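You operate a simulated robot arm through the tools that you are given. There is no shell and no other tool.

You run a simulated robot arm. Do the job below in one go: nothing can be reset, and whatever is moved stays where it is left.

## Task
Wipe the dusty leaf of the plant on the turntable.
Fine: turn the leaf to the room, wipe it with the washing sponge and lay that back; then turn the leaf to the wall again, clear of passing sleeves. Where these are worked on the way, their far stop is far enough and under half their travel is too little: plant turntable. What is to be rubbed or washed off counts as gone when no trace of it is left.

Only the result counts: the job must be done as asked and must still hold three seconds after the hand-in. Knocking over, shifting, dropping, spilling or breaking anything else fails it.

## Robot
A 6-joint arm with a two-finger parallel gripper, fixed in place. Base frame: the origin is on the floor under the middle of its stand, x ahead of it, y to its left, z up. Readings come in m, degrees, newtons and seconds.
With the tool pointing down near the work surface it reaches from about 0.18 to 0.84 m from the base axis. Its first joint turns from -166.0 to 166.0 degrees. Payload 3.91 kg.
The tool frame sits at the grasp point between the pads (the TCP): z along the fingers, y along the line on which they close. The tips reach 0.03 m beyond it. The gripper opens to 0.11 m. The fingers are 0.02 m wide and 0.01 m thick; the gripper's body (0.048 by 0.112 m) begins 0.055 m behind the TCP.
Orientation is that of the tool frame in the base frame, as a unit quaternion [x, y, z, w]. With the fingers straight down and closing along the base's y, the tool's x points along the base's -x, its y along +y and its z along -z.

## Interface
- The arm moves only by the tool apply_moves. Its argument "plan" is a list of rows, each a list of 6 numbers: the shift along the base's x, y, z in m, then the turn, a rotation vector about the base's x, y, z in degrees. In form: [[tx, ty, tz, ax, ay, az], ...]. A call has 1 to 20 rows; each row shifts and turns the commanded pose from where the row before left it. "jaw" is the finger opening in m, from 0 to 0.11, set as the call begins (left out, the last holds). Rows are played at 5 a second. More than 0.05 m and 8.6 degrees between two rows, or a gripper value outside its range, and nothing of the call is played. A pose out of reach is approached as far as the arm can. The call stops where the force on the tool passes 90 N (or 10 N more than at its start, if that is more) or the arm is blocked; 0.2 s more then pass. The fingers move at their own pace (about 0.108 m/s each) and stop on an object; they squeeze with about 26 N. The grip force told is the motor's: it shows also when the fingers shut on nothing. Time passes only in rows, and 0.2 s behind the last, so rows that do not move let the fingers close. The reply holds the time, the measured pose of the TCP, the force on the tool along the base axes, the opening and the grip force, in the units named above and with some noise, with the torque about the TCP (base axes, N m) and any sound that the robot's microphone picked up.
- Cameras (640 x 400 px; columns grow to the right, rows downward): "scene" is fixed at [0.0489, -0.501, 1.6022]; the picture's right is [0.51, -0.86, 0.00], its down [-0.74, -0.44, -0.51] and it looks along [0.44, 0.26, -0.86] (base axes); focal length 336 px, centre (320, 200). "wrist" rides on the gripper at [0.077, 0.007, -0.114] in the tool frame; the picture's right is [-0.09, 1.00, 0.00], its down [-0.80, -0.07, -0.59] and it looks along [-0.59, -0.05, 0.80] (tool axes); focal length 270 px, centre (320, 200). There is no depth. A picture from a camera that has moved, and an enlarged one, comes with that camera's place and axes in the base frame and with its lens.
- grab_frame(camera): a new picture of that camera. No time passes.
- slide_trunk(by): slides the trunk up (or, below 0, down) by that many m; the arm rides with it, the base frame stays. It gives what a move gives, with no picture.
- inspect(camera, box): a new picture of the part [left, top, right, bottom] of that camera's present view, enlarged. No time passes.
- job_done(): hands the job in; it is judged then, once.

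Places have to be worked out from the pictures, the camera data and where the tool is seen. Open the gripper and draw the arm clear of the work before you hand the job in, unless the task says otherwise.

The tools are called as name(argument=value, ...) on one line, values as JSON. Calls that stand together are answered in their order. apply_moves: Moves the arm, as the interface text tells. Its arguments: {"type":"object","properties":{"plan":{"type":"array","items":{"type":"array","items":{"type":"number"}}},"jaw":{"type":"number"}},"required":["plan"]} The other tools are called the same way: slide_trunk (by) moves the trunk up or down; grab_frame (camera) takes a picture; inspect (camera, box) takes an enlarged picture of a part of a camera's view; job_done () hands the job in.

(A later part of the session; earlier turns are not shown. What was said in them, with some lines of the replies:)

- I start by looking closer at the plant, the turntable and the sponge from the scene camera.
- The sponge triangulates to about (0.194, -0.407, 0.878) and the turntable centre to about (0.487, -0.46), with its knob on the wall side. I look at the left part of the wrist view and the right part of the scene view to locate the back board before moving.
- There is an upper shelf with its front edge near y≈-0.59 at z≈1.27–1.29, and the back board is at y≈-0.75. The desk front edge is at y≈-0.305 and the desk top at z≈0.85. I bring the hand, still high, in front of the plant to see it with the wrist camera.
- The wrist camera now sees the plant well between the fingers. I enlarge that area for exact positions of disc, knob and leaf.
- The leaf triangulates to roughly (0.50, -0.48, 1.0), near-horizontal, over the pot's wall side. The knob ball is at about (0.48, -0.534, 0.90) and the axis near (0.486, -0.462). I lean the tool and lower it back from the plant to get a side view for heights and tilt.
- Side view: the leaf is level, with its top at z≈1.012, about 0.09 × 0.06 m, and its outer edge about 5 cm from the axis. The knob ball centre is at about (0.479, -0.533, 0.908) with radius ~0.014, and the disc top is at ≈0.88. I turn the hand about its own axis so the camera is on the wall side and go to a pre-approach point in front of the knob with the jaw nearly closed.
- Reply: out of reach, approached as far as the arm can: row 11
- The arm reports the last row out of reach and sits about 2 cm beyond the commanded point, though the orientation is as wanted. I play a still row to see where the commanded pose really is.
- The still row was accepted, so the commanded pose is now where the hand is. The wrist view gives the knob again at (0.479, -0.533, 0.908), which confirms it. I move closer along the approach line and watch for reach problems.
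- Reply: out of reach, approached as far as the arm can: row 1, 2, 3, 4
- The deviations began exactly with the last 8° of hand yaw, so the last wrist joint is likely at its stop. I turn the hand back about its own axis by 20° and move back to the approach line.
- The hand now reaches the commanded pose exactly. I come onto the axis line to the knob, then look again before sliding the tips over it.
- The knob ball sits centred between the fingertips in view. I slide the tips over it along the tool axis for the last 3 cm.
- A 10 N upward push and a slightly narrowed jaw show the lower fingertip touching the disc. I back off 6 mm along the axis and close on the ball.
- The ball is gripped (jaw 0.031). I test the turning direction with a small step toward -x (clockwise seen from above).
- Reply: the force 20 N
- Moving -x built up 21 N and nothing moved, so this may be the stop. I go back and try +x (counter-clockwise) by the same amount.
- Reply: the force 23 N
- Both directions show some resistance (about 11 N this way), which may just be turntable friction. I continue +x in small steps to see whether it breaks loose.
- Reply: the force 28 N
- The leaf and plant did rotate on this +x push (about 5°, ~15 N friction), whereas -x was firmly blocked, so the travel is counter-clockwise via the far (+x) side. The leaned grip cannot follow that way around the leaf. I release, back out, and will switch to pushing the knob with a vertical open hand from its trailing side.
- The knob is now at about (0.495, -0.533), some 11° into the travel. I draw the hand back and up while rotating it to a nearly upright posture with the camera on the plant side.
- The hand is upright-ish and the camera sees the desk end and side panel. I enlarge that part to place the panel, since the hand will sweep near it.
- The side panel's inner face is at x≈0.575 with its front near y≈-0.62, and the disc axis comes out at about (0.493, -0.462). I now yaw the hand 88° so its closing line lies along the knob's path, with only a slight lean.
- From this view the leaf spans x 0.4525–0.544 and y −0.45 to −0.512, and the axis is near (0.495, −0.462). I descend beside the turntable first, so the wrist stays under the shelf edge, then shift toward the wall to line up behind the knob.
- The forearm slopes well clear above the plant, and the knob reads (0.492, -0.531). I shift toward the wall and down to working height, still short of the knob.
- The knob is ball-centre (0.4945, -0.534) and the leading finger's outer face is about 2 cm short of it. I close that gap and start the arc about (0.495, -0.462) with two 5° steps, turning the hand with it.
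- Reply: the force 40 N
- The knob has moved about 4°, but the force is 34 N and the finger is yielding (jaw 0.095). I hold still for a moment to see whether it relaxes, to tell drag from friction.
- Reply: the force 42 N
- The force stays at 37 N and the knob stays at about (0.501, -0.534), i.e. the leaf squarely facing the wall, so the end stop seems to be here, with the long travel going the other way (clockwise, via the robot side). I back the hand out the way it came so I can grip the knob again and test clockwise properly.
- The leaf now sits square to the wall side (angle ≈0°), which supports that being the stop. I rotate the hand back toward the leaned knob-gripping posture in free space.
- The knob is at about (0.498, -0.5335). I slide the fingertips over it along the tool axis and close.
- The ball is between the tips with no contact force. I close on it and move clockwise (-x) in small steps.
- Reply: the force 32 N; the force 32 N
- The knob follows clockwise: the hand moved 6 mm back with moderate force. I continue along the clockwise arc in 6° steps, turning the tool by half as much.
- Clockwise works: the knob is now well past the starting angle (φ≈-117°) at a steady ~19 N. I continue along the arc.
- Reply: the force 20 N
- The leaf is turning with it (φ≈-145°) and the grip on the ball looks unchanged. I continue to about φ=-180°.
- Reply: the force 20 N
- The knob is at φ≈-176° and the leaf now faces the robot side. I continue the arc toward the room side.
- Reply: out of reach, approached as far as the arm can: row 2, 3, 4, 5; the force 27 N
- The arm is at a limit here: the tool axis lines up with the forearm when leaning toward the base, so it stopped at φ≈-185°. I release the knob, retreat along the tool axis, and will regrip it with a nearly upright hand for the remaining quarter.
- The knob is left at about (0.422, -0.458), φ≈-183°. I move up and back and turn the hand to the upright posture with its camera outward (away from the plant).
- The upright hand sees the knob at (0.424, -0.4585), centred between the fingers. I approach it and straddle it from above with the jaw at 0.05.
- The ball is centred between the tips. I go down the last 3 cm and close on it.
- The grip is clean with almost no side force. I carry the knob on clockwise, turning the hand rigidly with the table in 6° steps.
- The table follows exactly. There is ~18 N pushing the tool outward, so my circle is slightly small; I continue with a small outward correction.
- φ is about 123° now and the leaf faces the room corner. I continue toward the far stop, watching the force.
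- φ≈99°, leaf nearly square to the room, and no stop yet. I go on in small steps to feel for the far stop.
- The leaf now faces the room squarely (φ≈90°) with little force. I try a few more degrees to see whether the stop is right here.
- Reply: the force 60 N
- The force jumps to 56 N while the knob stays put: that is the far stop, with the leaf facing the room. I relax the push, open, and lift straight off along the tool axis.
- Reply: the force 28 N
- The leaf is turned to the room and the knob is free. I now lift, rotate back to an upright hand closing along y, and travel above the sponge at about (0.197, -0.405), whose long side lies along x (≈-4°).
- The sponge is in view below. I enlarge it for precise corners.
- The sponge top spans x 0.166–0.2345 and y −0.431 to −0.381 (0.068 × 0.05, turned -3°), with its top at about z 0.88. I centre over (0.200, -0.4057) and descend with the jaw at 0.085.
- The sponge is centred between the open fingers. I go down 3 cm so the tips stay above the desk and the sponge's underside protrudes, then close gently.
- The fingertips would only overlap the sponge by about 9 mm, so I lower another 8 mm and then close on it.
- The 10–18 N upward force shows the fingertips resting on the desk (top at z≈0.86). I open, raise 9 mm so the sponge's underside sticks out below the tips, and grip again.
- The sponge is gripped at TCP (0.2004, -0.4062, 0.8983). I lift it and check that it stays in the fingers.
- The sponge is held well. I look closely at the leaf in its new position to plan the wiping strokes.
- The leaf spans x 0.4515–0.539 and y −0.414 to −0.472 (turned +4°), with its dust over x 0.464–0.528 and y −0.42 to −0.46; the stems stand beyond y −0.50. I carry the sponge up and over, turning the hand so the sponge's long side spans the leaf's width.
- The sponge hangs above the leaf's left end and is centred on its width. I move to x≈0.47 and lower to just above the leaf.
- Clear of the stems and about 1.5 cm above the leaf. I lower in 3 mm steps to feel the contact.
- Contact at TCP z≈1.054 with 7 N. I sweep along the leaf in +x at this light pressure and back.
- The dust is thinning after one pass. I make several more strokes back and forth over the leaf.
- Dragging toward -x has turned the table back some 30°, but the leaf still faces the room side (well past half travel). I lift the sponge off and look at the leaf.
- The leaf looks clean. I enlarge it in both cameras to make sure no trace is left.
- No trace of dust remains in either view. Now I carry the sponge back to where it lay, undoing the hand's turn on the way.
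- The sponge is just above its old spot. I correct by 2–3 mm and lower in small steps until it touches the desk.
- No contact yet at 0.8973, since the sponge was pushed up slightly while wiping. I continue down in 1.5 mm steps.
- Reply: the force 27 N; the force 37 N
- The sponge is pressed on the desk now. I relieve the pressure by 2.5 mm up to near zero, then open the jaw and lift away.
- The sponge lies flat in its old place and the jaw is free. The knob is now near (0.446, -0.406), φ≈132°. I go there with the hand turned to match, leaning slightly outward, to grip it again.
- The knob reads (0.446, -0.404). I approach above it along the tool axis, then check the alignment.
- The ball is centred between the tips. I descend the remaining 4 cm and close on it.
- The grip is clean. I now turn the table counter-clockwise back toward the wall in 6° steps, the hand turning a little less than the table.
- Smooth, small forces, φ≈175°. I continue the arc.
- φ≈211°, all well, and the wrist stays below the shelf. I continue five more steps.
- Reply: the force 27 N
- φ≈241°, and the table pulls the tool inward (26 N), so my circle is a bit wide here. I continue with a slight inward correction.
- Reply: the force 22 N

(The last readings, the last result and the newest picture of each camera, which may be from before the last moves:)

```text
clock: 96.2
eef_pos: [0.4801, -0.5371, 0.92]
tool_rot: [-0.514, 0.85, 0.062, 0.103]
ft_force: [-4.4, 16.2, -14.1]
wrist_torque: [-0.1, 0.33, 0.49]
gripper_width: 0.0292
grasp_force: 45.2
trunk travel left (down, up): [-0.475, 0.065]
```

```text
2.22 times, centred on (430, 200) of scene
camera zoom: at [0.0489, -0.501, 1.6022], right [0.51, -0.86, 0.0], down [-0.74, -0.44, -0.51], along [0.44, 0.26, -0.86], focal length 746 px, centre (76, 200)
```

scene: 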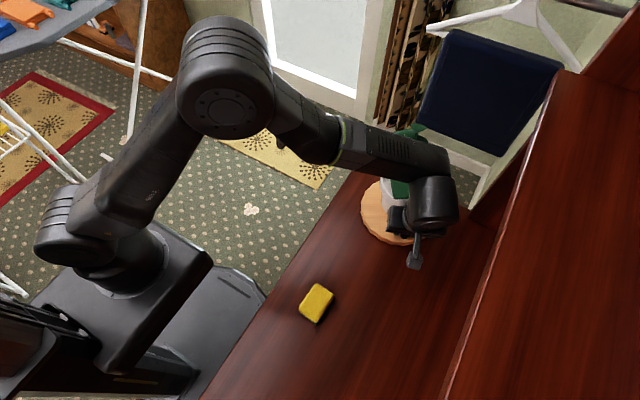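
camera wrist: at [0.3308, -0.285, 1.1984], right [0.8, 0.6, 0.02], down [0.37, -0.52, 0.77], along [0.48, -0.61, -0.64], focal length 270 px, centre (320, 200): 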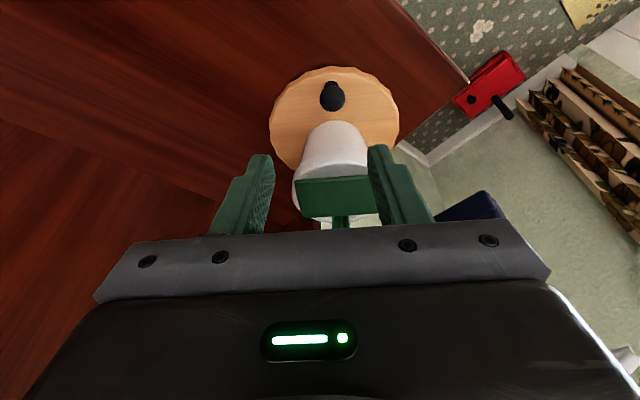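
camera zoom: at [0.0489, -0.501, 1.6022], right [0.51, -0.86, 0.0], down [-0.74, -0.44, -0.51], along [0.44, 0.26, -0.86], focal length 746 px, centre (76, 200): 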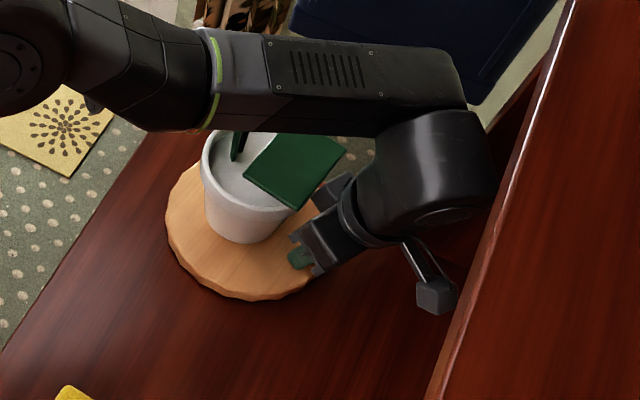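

φ≈258°, close to the starting angle. Two more steps should bring the leaf square to the wall.

apply_moves(plan=[[0.0079, -0.0005, 0, 0, 0, 4], [0.0075, 0.0004, 0, 0, 0, 4]])

inspect(camera="wrist", box=[220, 60, 480, 240])

inspect(camera="scene", box=[340, 110, 520, 290])

```text
clock: 96.8
eef_pos: [0.4937, -0.5398, 0.9199]
tool_rot: [-0.57, 0.813, 0.07, 0.097]
ft_force: [-22.8, 6.3, -12.5]
wrist_torque: [-0.48, 0.44, -0.17]
gripper_width: 0.0294
grasp_force: 44.5
trunk travel left (down, up): [-0.475, 0.065]
```

```text
2.22 times, centred on (350, 150) of wrist
camera zoom: at [0.4541, -0.6329, 1.0121], right [-0.91, 0.42, 0.02], down [0.28, 0.57, 0.77], along [0.31, 0.7, -0.64], focal length 601 px, centre (253, 311)
```

zoom: 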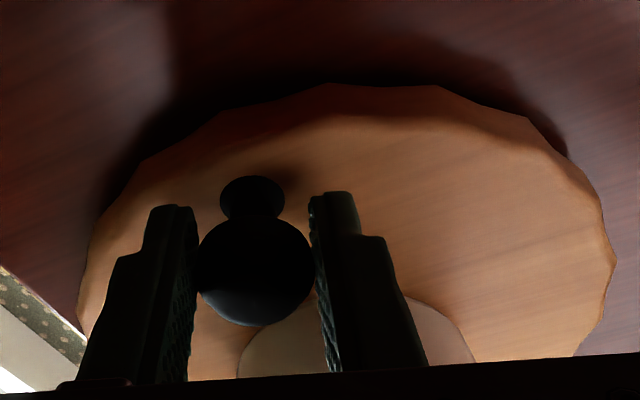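

```text
2.22 times, centred on (430, 200) of scene
camera zoom: at [0.0489, -0.501, 1.6022], right [0.51, -0.86, 0.0], down [-0.74, -0.44, -0.51], along [0.44, 0.26, -0.86], focal length 746 px, centre (76, 200)
```

zoom: 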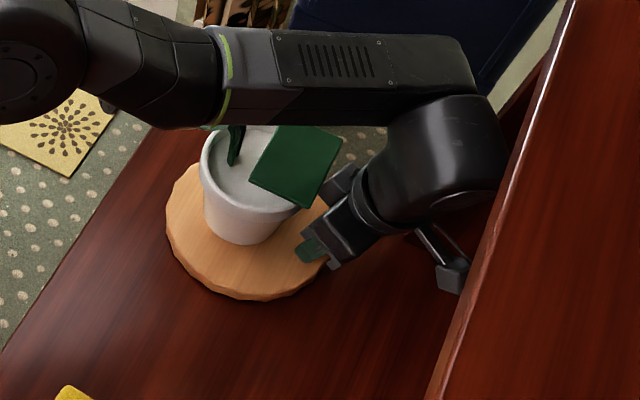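

The knob is at φ≈268° (leaf facing the wall again, a little past its starting angle) with 23 N of drag. I open the jaw and slide the hand radially outward off the knob, staying low under the shelf.

apply_moves(plan=[[-0.001, 0, 0, 0, 0, 0], [0, 0, 0, 0, 0, 0]], jaw=0.052)

inspect(camera="wrist", box=[220, 60, 480, 240])

```text
clock: 97.4
eef_pos: [0.4965, -0.5388, 0.92]
tool_rot: [-0.571, 0.812, 0.068, 0.099]
ft_force: [1.6, -3.9, 0.6]
wrist_torque: [0.4, 0.05, -0.03]
gripper_width: 0.0517
grasp_force: 0.1
trunk travel left (down, up): [-0.475, 0.065]
```

```text
2.22 times, centred on (350, 150) of wrist
camera zoom: at [0.458, -0.632, 1.012], right [-0.91, 0.42, 0.02], down [0.28, 0.58, 0.77], along [0.31, 0.7, -0.64], focal length 601 px, centre (253, 311)
```

zoom: 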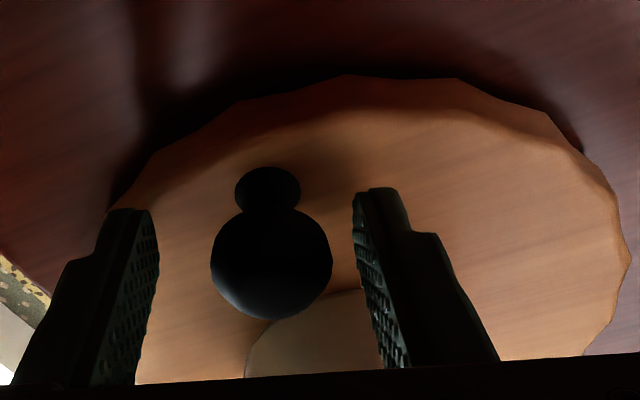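

The jaw is open with the ball free between the fingers at (0.4965, -0.533). I slide out radially, perpendicular to the closing line.

apply_moves(plan=[[-0.0034, -0.0094, 0, 0, 0, 0], [-0.0034, -0.0094, 0, 0, 0, 0], [-0.0034, -0.0094, 0, 0, 0, 0], [-0.0034, -0.0094, 0, 0, 0, 0]])

grab_frame(camera="wrist")

grab_frame(camera="scene")

```text
clock: 98.4
eef_pos: [0.4846, -0.5744, 0.9193]
tool_rot: [-0.571, 0.812, 0.068, 0.098]
ft_force: [0.2, 0.7, -0.3]
wrist_torque: [0.02, -0.01, 0.0]
gripper_width: 0.052
grasp_force: 0.0
trunk travel left (down, up): [-0.475, 0.065]
```

```text
taken
camera wrist: at [0.445, -0.6691, 1.0108], right [-0.91, 0.42, 0.02], down [0.28, 0.57, 0.77], along [0.31, 0.7, -0.64], focal length 270 px, centre (320, 200)
```

wrist: 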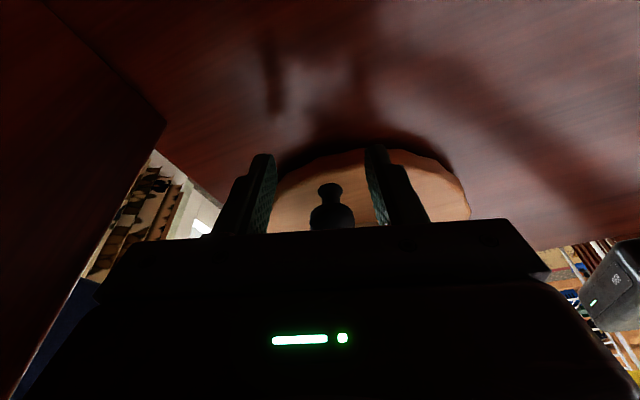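

```text
taken
```

scene: 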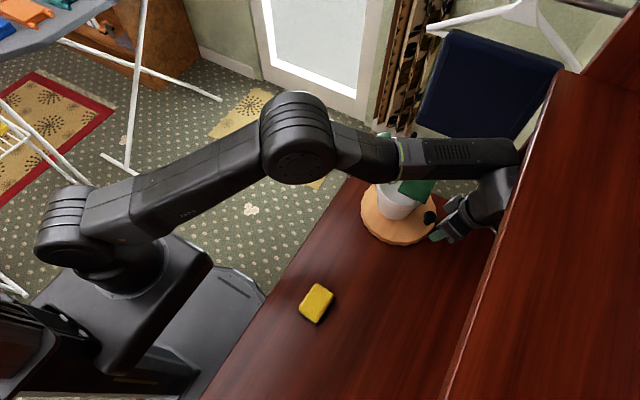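

The hand is clear of the knob. I move it along -x under the shelf edge, away from the turntable.

apply_moves(plan=[[-0.02, 0, 0, 0, 0, 0], [-0.025, 0, 0, 0, 0, 0], [-0.025, 0.001, 0, 0, 0, 0], [-0.025, 0.002, 0, 0, 0, 0], [-0.025, 0.005, 0, 0, 0, 0]])

grab_frame(camera="wrist")

grab_frame(camera="scene")

```text
clock: 99.6
eef_pos: [0.3615, -0.5671, 0.9207]
tool_rot: [-0.572, 0.812, 0.069, 0.098]
ft_force: [-0.3, 0.0, 0.4]
wrist_torque: [0.01, 0.04, -0.02]
gripper_width: 0.052
grasp_force: 0.1
trunk travel left (down, up): [-0.475, 0.065]
```

```text
taken
camera wrist: at [0.3223, -0.6609, 1.0132], right [-0.91, 0.42, 0.02], down [0.28, 0.58, 0.77], along [0.31, 0.7, -0.64], focal length 270 px, centre (320, 200)
```

wrist: 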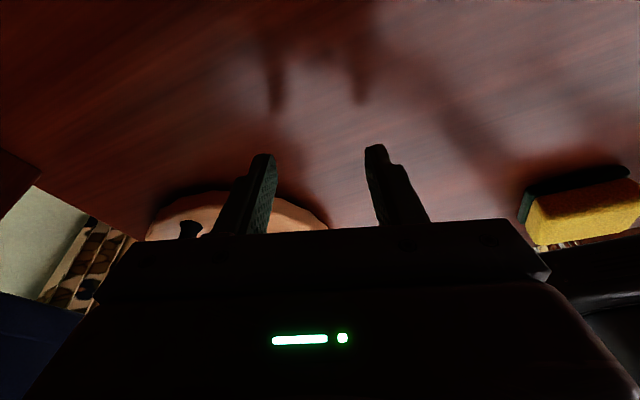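

```text
taken
```

scene: 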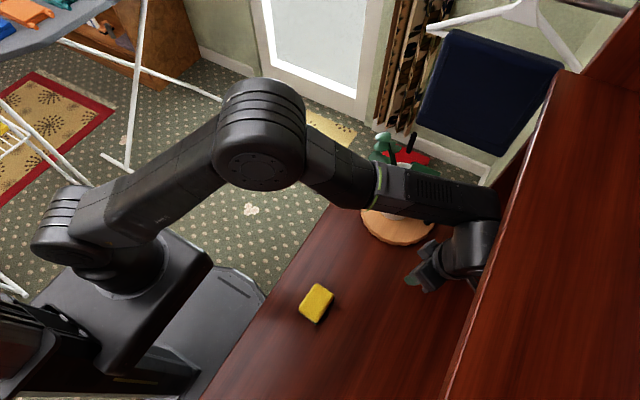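

The hand is well clear of the turntable. I bring it out from under the shelf edge toward the room and only then up.

apply_moves(plan=[[-0.005, 0.02, 0, 0, 0, 0], [-0.005, 0.02, 0, 0, 0, 0], [-0.005, 0.02, 0.005, 0, 0, 0], [-0.006, 0.02, 0.01, 0, 0, 0], [-0.006, 0.02, 0.02, 0, 0, 0], [-0.006, 0.015, 0.03, 0, 0, 0], [-0.006, 0.01, 0.04, 0, 0, 0], [-0.006, 0.01, 0.04, 0, 0, 0], [-0.006, 0.01, 0.04, 0, 0, 0], [-0.006, 0.01, 0.04, 0, 0, 0]])

grab_frame(camera="scene")

inspect(camera="scene", box=[340, 110, 480, 250])

```text
clock: 101.8
eef_pos: [0.3016, -0.4133, 1.1491]
tool_rot: [-0.571, 0.812, 0.068, 0.099]
ft_force: [0.0, 0.0, 0.0]
wrist_torque: [-0.01, -0.01, -0.01]
gripper_width: 0.0519
grasp_force: 0.1
trunk travel left (down, up): [-0.475, 0.065]
```

```text
taken
```

scene: 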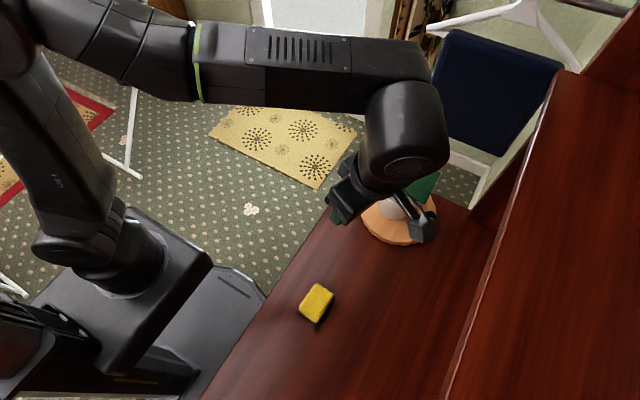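

```text
2.86 times, centred on (410, 180) of scene
camera zoom: at [0.0489, -0.501, 1.6022], right [0.51, -0.86, 0.0], down [-0.74, -0.44, -0.51], along [0.44, 0.26, -0.86], focal length 959 px, centre (63, 257)
```

zoom: 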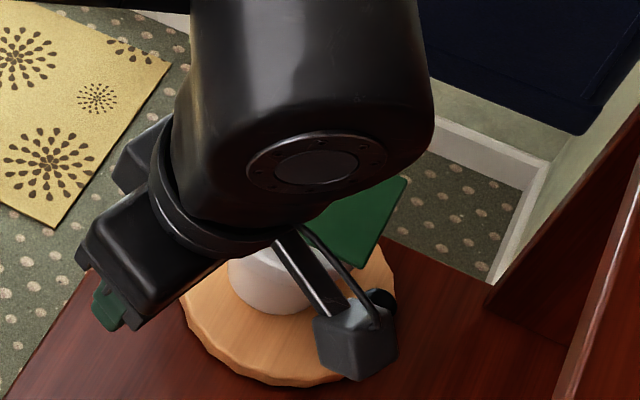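

Everything is released. I retire the arm to its starting region, undoing yaw and lean, so that it is clear and the cameras can check the result.

apply_moves(plan=[[-0.0087, 0.0136, 0.0155, 0, 0, -7.8], [-0.0087, 0.0136, 0.0155, 0, 0, -7.8], [-0.0087, 0.0136, 0.0155, 0, 0, -7.8], [-0.0087, 0.0136, 0.0155, 0, 0, -7.8], [-0.0087, 0.0136, 0.0155, 0, 0, -7.8], [-0.0087, 0.0136, 0.0155, 0, 0, -7.8], [-0.0087, 0.0136, 0.0155, 0, 0, -7.8], [-0.0087, 0.0136, 0.0155, 0, 0, -7.8], [-0.0087, 0.0136, 0.0155, 0, 0, -7.8], [0, 0, 0, 0, 6.85, 0], [0, 0, 0, 0, 6.85, 0]], jaw=0.11)

grab_frame(camera="scene")

inspect(camera="scene", box=[340, 110, 480, 260])

inspect(camera="scene", box=[270, 260, 370, 340])

```text
clock: 104.2
eef_pos: [0.2273, -0.2913, 1.2836]
tool_rot: [0.0, 1.0, -0.001, 0.0]
ft_force: [0.0, -0.7, 0.8]
wrist_torque: [0.01, 0.02, 0.02]
gripper_width: 0.11
grasp_force: 0.1
trunk travel left (down, up): [-0.475, 0.065]
```

```text
taken
```

scene: 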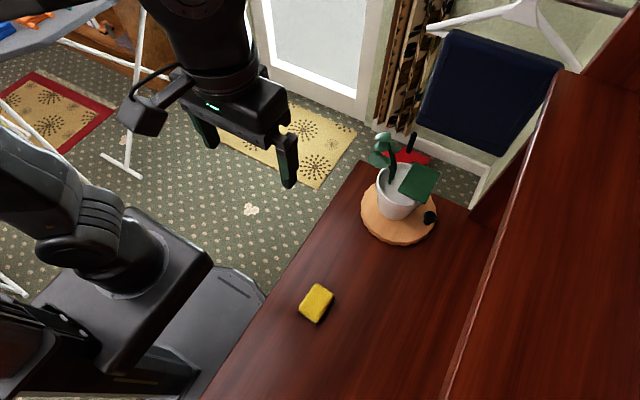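

```text
2.67 times, centred on (410, 185) of scene
camera zoom: at [0.0489, -0.501, 1.6022], right [0.51, -0.86, 0.0], down [-0.74, -0.44, -0.51], along [0.44, 0.26, -0.86], focal length 895 px, centre (80, 240)
```

zoom: 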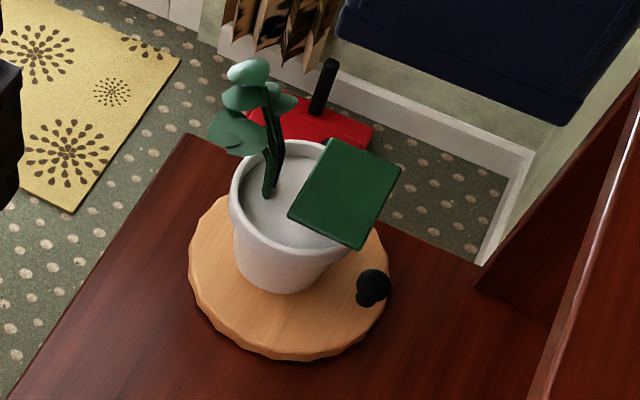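

```text
5.00 times, centred on (320, 300) of scene
camera zoom: at [0.0489, -0.501, 1.6022], right [0.51, -0.86, 0.0], down [-0.74, -0.44, -0.51], along [0.44, 0.26, -0.86], focal length 1679 px, centre (320, -300)
```

zoom: 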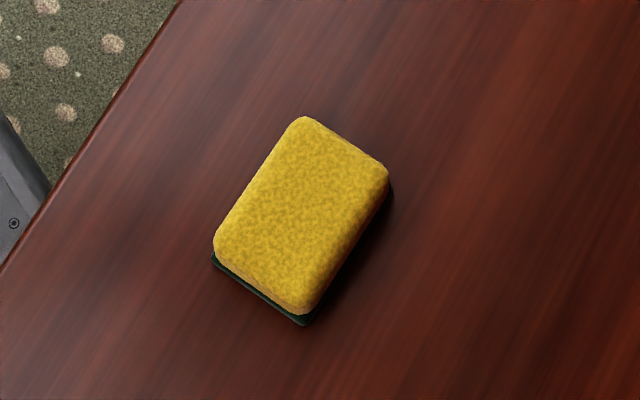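

The leaf is clean and faces the wall again. The sponge lies within 2–3 mm of where it was, nothing else has moved, and the arm is back at its start with the gripper open. I hand the job in.

job_done()

```text
The job is handed in.
```

The leaf is wiped clean. It faces the wall again, and the sponge is back where it lay; the job has been handed in.

- **Turning to the room:** I turned the plant turntable by its knob to the far stop, so the leaf faced the room.
- **Wiping:** I wiped the leaf with the sponge in several light strokes. The dragging turned the table back by about 40°, but it stayed well past half its travel and the leaf still faced the room side. Enlarged pictures from both cameras show no dust left.
- **Sponge:** It is flat on the desk, within 2–3 mm of its original place.
- **Turning back:** The leaf now sits about 8–9° beyond its starting angle, close to the stop on the wall side.
- **Arm:** The gripper is open and the arm is back near its start position, clear of the plant and desk.

The final pictures show nothing else shifted, knocked over or broken.
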